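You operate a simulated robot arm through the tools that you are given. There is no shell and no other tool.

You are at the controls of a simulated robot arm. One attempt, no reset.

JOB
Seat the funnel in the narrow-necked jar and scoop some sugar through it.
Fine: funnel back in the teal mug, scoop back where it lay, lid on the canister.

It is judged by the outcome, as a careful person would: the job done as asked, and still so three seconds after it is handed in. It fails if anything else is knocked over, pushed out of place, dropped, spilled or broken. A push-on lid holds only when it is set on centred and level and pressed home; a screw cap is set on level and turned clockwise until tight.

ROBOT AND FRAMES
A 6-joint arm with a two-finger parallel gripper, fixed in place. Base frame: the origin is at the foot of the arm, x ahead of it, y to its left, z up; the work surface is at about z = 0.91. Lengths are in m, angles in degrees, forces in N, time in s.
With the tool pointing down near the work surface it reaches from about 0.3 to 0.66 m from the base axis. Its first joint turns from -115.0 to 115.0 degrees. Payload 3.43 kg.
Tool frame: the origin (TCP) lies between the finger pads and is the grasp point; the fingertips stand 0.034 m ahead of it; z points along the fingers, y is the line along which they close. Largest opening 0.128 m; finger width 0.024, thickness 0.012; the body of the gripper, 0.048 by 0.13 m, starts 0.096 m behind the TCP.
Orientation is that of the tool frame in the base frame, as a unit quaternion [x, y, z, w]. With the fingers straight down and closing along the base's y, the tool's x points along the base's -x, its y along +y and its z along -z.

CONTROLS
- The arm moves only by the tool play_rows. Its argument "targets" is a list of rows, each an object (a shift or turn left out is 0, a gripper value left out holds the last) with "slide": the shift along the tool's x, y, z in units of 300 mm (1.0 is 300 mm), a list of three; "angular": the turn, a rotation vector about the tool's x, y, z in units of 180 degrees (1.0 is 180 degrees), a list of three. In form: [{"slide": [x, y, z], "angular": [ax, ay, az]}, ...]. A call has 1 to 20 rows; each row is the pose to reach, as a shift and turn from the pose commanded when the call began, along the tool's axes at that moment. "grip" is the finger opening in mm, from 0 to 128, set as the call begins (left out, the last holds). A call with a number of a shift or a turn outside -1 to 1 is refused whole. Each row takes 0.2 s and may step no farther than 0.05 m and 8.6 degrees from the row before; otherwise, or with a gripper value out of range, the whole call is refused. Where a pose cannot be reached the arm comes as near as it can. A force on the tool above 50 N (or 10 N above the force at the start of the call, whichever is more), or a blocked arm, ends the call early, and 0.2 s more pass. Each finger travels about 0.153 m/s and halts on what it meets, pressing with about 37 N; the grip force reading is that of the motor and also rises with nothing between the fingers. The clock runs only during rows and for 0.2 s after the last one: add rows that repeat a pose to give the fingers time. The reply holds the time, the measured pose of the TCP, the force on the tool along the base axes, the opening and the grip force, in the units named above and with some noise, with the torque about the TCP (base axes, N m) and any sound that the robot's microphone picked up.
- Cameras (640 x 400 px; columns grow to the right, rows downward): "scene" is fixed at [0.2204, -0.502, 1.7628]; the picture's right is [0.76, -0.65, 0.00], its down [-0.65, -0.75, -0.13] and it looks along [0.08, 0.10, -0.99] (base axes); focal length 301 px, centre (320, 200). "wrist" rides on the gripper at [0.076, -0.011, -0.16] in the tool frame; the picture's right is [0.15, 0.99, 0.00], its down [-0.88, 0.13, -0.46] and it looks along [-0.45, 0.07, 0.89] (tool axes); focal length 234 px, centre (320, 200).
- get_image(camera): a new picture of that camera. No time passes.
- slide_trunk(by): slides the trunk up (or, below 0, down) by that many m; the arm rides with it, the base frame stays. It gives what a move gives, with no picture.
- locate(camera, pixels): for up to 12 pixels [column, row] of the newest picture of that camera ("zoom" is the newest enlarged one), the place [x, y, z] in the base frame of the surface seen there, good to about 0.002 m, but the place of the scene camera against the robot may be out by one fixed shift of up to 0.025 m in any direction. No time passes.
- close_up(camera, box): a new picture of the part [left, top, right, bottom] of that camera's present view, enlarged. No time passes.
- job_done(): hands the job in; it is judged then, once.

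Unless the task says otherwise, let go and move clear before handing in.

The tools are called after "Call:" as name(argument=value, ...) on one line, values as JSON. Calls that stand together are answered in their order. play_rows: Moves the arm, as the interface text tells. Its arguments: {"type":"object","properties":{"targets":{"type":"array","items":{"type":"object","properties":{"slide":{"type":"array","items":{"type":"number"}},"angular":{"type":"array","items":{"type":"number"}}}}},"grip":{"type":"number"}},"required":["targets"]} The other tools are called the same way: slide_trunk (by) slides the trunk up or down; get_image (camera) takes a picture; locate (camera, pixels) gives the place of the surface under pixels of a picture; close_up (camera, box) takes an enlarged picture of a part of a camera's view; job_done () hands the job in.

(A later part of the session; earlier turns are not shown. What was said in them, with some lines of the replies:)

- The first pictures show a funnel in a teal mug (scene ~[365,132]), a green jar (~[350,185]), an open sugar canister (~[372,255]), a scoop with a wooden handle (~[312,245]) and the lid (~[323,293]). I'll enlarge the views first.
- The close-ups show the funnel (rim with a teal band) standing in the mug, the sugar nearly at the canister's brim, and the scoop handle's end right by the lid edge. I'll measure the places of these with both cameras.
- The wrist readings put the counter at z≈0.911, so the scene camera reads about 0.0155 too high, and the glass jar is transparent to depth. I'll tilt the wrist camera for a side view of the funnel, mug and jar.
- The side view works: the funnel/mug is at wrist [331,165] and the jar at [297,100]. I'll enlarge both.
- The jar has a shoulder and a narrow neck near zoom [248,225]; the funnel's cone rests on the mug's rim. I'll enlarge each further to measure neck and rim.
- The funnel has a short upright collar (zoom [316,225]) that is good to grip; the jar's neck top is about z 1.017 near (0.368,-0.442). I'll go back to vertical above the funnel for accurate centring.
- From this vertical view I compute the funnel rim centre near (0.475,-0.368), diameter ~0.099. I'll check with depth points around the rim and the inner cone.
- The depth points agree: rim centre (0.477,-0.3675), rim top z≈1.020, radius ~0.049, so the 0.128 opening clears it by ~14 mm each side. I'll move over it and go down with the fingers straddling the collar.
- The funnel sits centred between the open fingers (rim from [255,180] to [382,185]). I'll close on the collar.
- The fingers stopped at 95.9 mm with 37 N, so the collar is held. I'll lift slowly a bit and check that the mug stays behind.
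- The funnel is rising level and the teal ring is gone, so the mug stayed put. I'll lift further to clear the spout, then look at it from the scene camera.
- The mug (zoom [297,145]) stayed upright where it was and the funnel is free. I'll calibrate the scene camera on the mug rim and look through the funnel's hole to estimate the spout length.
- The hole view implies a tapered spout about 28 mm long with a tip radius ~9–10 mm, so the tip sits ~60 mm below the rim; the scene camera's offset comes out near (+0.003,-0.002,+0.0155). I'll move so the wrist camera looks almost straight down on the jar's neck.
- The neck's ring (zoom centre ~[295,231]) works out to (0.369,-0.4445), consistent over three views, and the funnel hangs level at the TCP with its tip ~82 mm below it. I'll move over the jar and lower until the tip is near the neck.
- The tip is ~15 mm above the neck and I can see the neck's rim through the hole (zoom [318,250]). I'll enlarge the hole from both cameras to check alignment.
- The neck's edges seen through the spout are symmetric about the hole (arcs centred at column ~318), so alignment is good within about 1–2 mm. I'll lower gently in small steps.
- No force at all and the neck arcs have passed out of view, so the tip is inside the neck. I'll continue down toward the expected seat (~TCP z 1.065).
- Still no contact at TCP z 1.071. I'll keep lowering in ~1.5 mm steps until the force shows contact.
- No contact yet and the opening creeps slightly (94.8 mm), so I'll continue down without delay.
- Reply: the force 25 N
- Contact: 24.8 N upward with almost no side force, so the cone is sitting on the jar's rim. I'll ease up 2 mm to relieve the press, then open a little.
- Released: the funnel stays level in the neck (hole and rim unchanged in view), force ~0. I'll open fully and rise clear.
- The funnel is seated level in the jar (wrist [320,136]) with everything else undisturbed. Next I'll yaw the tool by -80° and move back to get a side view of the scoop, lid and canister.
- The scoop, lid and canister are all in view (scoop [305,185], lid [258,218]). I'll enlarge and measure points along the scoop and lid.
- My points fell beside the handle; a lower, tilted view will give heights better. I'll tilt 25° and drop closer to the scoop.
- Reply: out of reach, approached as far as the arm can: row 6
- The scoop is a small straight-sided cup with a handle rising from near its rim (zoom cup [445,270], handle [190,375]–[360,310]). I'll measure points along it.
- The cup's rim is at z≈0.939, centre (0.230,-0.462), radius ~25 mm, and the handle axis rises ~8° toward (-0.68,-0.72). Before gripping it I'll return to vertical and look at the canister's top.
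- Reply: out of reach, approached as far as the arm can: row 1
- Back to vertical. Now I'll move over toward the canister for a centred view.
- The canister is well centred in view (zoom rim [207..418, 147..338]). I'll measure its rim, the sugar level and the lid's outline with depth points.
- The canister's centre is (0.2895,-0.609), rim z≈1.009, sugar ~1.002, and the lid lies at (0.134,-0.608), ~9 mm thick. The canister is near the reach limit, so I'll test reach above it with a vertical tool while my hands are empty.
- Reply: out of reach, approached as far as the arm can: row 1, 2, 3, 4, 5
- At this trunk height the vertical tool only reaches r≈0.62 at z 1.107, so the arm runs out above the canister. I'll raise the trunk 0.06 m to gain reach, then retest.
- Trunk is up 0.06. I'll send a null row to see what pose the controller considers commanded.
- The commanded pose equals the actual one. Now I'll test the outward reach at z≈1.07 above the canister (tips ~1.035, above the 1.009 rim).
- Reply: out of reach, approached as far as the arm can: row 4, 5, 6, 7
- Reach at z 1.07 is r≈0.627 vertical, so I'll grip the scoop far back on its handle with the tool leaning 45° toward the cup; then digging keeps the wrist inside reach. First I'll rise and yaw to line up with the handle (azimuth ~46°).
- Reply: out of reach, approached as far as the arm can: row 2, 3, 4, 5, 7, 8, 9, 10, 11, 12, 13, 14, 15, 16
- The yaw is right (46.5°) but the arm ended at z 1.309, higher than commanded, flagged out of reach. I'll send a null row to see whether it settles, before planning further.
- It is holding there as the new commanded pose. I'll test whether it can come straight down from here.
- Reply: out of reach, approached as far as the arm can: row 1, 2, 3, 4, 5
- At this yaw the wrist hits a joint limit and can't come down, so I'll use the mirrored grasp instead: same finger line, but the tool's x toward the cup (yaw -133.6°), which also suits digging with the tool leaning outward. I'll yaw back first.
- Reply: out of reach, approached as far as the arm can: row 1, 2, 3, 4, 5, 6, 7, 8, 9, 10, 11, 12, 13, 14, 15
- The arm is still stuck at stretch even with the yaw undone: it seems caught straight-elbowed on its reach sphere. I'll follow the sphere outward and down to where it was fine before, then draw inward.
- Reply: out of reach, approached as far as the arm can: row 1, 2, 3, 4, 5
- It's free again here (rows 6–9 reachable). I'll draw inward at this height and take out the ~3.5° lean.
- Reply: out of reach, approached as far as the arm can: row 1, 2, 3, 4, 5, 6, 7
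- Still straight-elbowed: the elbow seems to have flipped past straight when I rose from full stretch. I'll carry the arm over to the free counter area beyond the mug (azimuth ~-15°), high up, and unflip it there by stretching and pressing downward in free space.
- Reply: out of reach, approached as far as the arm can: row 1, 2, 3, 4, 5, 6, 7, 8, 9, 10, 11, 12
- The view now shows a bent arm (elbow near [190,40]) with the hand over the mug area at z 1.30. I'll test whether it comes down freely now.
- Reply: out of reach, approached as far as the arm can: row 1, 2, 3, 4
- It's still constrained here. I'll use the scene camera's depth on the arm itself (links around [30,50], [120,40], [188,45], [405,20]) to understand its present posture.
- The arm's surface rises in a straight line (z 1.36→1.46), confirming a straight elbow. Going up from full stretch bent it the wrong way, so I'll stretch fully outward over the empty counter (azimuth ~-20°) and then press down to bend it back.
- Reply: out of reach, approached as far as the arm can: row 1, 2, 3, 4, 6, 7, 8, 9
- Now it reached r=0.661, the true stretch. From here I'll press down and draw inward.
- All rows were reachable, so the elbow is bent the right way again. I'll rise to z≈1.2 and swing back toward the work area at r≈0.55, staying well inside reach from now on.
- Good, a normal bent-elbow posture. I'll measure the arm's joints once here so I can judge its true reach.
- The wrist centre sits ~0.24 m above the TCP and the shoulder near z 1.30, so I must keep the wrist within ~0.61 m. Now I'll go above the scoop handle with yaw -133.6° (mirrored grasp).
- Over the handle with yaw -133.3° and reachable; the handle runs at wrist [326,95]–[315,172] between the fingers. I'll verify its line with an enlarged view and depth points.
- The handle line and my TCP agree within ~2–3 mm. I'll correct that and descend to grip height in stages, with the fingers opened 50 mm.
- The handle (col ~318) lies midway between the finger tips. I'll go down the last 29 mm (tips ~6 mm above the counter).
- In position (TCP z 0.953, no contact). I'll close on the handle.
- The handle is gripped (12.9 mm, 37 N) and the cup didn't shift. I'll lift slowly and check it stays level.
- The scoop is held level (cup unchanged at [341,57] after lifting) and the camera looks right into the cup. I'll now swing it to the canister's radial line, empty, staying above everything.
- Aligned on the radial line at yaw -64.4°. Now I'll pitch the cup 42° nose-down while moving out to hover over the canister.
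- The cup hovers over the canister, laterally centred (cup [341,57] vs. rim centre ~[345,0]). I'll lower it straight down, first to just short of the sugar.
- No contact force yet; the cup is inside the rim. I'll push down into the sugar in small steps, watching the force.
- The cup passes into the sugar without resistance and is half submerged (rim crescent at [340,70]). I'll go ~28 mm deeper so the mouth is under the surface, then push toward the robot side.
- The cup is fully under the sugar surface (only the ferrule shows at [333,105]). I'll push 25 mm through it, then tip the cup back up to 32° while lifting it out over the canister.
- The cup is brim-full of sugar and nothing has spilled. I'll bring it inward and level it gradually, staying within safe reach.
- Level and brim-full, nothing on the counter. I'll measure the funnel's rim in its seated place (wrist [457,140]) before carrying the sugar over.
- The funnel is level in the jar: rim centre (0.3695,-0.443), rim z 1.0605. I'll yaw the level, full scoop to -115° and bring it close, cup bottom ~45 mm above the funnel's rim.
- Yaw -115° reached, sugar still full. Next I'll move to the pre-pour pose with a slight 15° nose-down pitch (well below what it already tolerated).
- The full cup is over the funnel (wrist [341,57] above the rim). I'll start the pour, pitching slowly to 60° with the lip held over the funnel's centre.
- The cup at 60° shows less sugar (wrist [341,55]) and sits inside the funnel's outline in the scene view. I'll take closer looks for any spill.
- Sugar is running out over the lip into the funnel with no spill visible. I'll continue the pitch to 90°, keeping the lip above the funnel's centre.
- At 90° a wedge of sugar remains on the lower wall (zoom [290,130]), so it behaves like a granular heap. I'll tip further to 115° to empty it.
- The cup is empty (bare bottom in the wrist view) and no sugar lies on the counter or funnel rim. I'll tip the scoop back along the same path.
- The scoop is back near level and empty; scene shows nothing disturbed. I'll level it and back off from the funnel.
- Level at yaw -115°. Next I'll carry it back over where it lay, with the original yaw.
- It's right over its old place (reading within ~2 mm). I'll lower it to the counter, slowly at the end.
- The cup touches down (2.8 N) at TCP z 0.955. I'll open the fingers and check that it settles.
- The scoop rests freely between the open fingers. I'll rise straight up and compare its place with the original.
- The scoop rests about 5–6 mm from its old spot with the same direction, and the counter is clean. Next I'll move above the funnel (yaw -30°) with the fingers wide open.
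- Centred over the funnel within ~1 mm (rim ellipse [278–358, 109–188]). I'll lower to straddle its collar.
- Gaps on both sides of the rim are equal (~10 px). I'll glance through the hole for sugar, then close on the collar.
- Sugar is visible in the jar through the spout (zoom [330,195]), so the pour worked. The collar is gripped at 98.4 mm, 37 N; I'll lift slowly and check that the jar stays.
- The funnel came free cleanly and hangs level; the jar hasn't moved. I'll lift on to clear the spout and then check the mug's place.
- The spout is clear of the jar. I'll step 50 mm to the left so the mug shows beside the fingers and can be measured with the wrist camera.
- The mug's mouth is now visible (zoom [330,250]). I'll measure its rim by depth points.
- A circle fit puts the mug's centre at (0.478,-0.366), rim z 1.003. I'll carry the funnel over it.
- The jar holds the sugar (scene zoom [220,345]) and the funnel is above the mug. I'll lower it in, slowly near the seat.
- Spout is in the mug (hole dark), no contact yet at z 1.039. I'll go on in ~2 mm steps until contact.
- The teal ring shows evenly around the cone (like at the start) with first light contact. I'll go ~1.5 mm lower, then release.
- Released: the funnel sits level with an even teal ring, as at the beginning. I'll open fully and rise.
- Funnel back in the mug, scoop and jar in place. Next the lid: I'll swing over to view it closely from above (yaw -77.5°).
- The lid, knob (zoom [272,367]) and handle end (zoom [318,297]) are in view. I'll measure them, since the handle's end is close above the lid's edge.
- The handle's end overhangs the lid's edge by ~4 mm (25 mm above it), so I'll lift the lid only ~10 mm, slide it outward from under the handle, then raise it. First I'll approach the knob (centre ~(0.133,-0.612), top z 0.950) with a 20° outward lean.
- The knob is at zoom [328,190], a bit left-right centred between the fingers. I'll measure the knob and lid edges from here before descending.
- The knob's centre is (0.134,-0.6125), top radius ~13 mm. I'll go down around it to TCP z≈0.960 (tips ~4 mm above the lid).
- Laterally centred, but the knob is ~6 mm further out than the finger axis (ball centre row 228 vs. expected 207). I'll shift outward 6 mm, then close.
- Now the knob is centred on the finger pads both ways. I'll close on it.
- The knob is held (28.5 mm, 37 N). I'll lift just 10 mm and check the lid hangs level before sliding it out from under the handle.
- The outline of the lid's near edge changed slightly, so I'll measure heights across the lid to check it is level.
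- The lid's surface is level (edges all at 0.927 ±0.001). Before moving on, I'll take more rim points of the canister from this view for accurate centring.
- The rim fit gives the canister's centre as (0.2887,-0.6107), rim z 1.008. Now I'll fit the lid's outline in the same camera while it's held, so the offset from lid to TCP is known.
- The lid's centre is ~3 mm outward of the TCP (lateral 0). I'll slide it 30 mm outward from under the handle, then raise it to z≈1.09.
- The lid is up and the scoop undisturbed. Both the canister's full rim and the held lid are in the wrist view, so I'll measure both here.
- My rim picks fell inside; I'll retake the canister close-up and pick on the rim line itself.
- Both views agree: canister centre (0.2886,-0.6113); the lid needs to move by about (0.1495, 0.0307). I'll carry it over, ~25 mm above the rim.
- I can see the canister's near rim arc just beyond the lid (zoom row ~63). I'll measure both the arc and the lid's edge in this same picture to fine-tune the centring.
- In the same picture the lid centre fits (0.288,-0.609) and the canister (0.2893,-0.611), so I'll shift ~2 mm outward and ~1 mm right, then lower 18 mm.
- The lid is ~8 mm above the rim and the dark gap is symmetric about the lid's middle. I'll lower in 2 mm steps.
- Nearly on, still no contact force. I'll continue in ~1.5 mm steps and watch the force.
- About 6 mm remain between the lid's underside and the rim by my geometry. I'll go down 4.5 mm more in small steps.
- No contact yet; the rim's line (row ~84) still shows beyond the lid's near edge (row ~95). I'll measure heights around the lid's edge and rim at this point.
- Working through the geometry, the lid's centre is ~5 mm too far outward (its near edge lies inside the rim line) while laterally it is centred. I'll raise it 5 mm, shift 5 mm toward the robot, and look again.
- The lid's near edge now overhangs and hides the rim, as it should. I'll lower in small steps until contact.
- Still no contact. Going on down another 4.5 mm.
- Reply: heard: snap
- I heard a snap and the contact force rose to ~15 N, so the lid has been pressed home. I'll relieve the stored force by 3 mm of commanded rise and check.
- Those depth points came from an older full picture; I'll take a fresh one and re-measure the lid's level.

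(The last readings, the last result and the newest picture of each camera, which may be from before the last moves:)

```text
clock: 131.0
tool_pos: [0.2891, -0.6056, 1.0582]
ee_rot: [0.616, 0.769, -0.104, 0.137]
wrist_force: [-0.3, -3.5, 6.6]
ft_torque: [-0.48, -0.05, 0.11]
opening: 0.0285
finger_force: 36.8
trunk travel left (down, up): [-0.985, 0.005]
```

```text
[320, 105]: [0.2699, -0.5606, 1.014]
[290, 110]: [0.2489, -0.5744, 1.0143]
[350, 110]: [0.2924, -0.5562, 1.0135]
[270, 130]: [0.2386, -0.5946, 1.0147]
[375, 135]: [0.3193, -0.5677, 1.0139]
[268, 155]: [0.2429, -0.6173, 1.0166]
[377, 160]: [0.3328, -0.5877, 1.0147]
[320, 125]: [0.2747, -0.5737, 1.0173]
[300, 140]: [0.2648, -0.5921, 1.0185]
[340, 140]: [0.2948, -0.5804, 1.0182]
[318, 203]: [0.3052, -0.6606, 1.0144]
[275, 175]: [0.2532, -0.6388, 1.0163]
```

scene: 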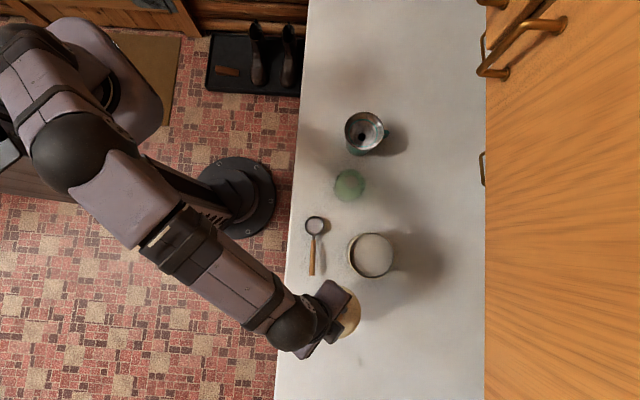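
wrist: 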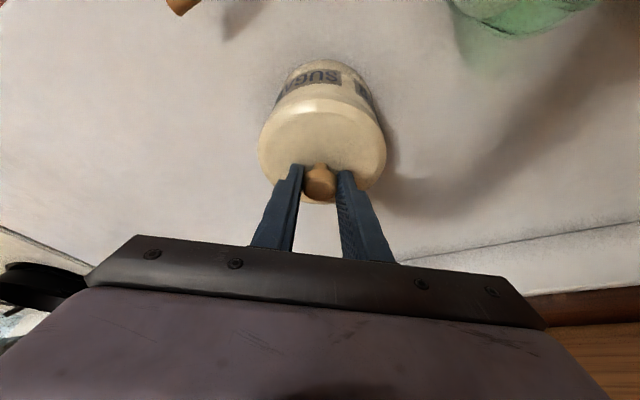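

The lid is now level all round (edge heights 1.0135–1.0166). To be sure it's home, I'll press a little more while holding the knob and see whether it moves or snaps further.

Call:
play_rows(targets=[{"slide": [0.0011, 0, 0.0031]}, {"slide": [0.0023, 0, 0.0063]}, {"slide": [0.0034, 0, 0.0094]}, {"slide": [0.0046, 0, 0.0125]}, {"slide": [0.0057, 0, 0.0157]}, {"slide": [0.0057, 0, 0.0157]}])

Call:
get_image(camera="wrist")

Call:
locate(camera="wrist", pixels=[[320, 105], [290, 110], [350, 110], [270, 130], [375, 135], [268, 155], [377, 160], [320, 125], [300, 140], [340, 140], [318, 203], [275, 175]])

```text
clock: 132.4
tool_pos: [0.2884, -0.6059, 1.057]
ee_rot: [0.617, 0.767, -0.107, 0.141]
wrist_force: [-0.5, -3.3, 21.8]
ft_torque: [-0.11, 0.12, 0.07]
opening: 0.0285
finger_force: 37.3
trunk travel left (down, up): [-0.985, 0.005]
```

```text
taken
```

wrist: 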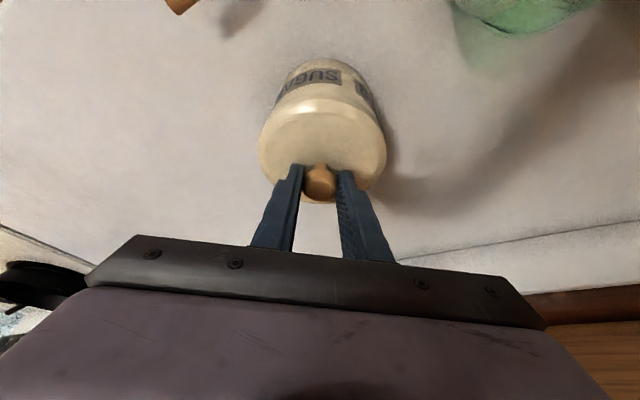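

```text
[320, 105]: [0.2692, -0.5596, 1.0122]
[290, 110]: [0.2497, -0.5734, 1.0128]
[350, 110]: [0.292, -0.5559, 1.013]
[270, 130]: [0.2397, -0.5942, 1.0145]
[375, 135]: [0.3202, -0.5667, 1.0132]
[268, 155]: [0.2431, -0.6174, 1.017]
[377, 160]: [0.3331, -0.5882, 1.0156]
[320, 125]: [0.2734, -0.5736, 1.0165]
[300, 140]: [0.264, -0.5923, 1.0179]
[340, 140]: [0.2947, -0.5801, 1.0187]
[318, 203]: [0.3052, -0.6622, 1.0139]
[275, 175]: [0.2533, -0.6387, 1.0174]
```

It is firm at 22 N with no further travel, so the lid is home and level. I'll take the load off and open the fingers.

Call:
play_rows(targets=[{"slide": [-0.0023, 0, -0.0063]}, {"slide": [-0.0046, 0, -0.0125]}, {"slide": [-0.0066, 0, -0.0182]}, {"slide": [-0.0066, 0, -0.0182]}])

Call:
play_rows(targets=[{"slide": [0, 0, 0]}, {"slide": [0, 0, 0]}, {"slide": [0, 0, 0]}], grip=60)

Call:
get_image(camera="wrist")

```text
clock: 133.4
tool_pos: [0.2886, -0.6049, 1.0588]
ee_rot: [0.617, 0.768, -0.104, 0.135]
wrist_force: [0.5, -5.8, 4.5]
ft_torque: [-0.51, -0.04, 0.05]
opening: 0.0285
finger_force: 37.1
trunk travel left (down, up): [-0.985, 0.005]
```

```text
clock: 134.2
tool_pos: [0.289, -0.6054, 1.0574]
ee_rot: [0.617, 0.768, -0.104, 0.135]
wrist_force: [0.3, -0.1, -0.4]
ft_torque: [-0.03, 0.03, 0.01]
opening: 0.0598
finger_force: 0.0
trunk travel left (down, up): [-0.985, 0.005]
```

```text
taken
```

wrist: 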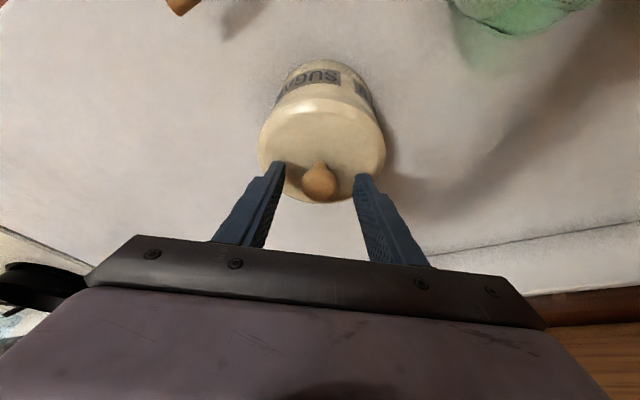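

Released with no load. I'll back out along the tool axis and then look at everything from clear of the scene.

Call:
play_rows(targets=[{"slide": [0, 0, -0.06]}, {"slide": [0, 0, -0.15]}, {"slide": [0, 0, -0.26]}, {"slide": [0, 0, -0.38]}, {"slide": [0, 0, -0.5]}, {"slide": [0, 0, -0.5]}])

Call:
get_image(camera="wrist")

Call:
get_image(camera="scene")

```text
clock: 135.6
tool_pos: [0.2756, -0.5578, 1.1997]
ee_rot: [0.617, 0.768, -0.103, 0.135]
wrist_force: [0.0, 0.3, -0.8]
ft_torque: [0.01, 0.04, -0.03]
opening: 0.06
finger_force: 0.1
trunk travel left (down, up): [-0.985, 0.005]
```

```text
taken
```

wrist: 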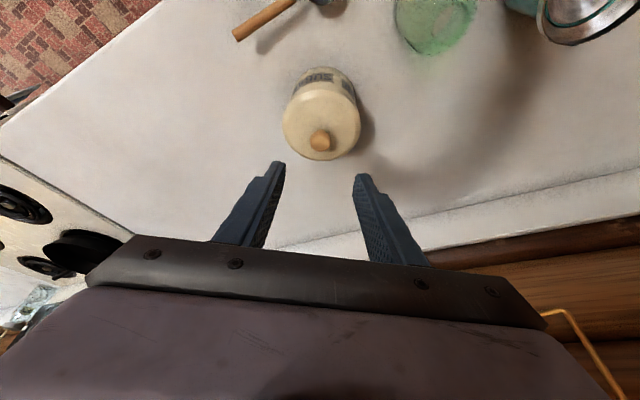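

```text
taken
```

scene: 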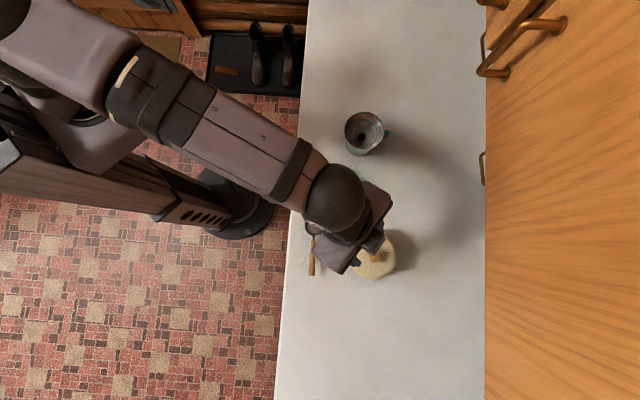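

The lid sits on the canister, centred in view. I'll withdraw the arm toward its starting place for an unobstructed final check.

Call:
play_rows(targets=[{"slide": [0.0879, 0.0366, -0.0719], "angular": [0, 0.0139, 0]}, {"slide": [0.1758, 0.0731, -0.1438], "angular": [0, 0.0278, 0]}, {"slide": [0.2636, 0.1097, -0.2156], "angular": [0, 0.0417, 0]}, {"slide": [0.3515, 0.1462, -0.2875], "angular": [0, 0.0556, 0]}, {"slide": [0.4394, 0.1828, -0.3594], "angular": [0, 0.0694, 0]}, {"slide": [0.5273, 0.2193, -0.4313], "angular": [0, 0.0833, 0]}, {"slide": [0.6151, 0.2559, -0.5031], "angular": [0, 0.0972, 0]}, {"slide": [0.703, 0.2924, -0.575], "angular": [0, 0.1111, 0]}, {"slide": [0.703, 0.2924, -0.575], "angular": [0, 0.1111, 0]}])

Call:
get_image(camera="scene")

Call:
get_image(camera="wrist")

Call:
close_up(camera="scene", box=[280, 200, 440, 320])

Call:
close_up(camera="scene", box=[280, 90, 440, 210])

```text
clock: 137.6
tool_pos: [0.3049, -0.2861, 1.2905]
ee_rot: [0.626, 0.78, 0.004, 0.0]
wrist_force: [0.6, -0.6, 0.6]
ft_torque: [0.02, -0.01, 0.03]
opening: 0.0602
finger_force: 0.0
trunk travel left (down, up): [-0.985, 0.005]
```

```text
taken
```

scene: 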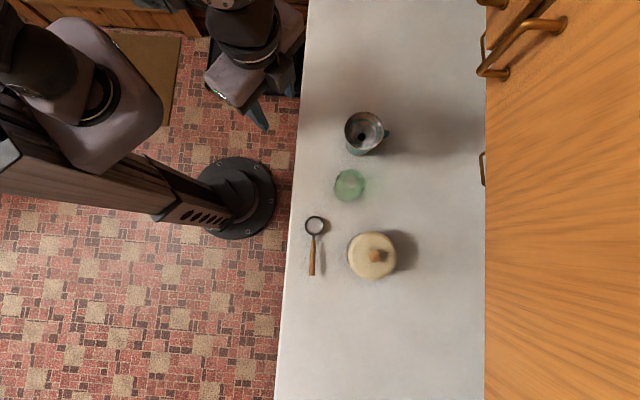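

```text
taken
```

wrist: 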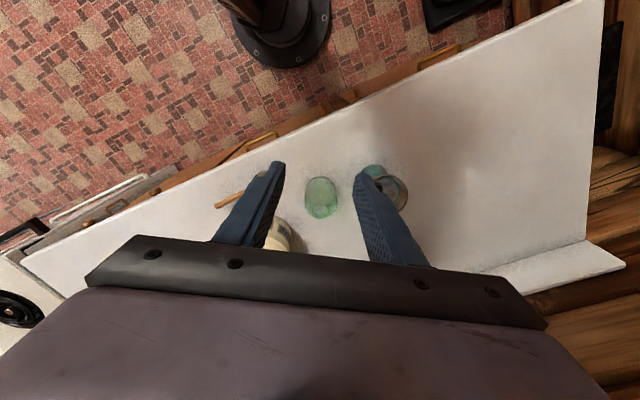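

```text
3.33 times, centred on (360, 260) of scene
```

zoom: 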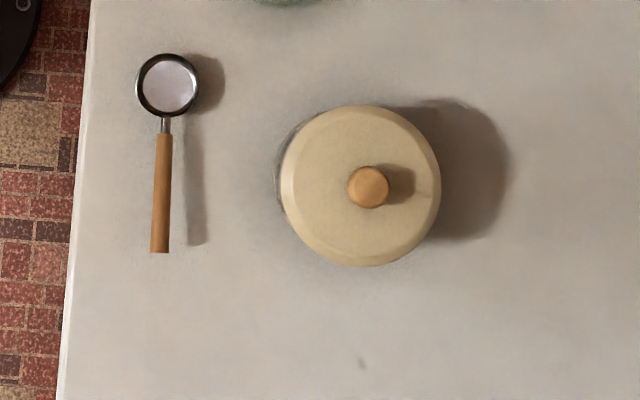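

```text
3.33 times, centred on (360, 150) of scene
```

zoom: 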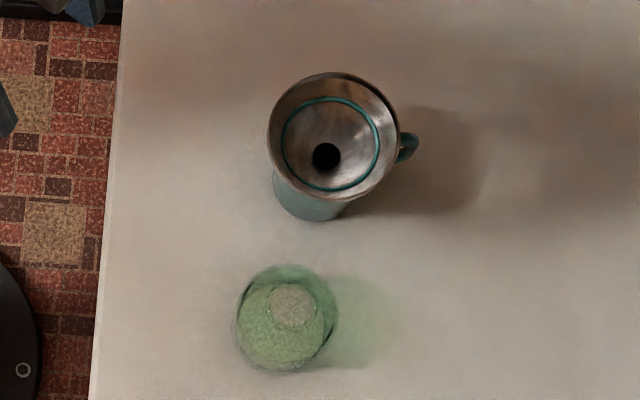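

Final check: the scoop's cup and handle (zoom [167,85]–[160,252]) match the start to within ~2 px, the lid is centred on the canister, and the funnel sits level in the teal mug. The sugar is in the jar, the counter is clean and the arm is clear, so I'm handing in.

Call:
job_done()

```text
The job is handed in.
```

The job is done and handed in. The funnel was seated in the jar, one full scoop of sugar was poured through it, and the jar holds the sugar.

- **Funnel:** it is back in the teal mug, sitting level.
- **Scoop:** it is empty and back where it lay, within a few millimetres and pointing the same way.
- **Lid:** it is on the canister, centred and level. It snapped on, and pressing harder (about 22 N) moved it no further.
- **Spills or knocks:** the final pictures show no sugar on the counter and nothing knocked over or out of place.

I raised the trunk by 0.06 m partway through to gain reach, and it is still raised. The arm is withdrawn near its starting place with nothing in the gripper.
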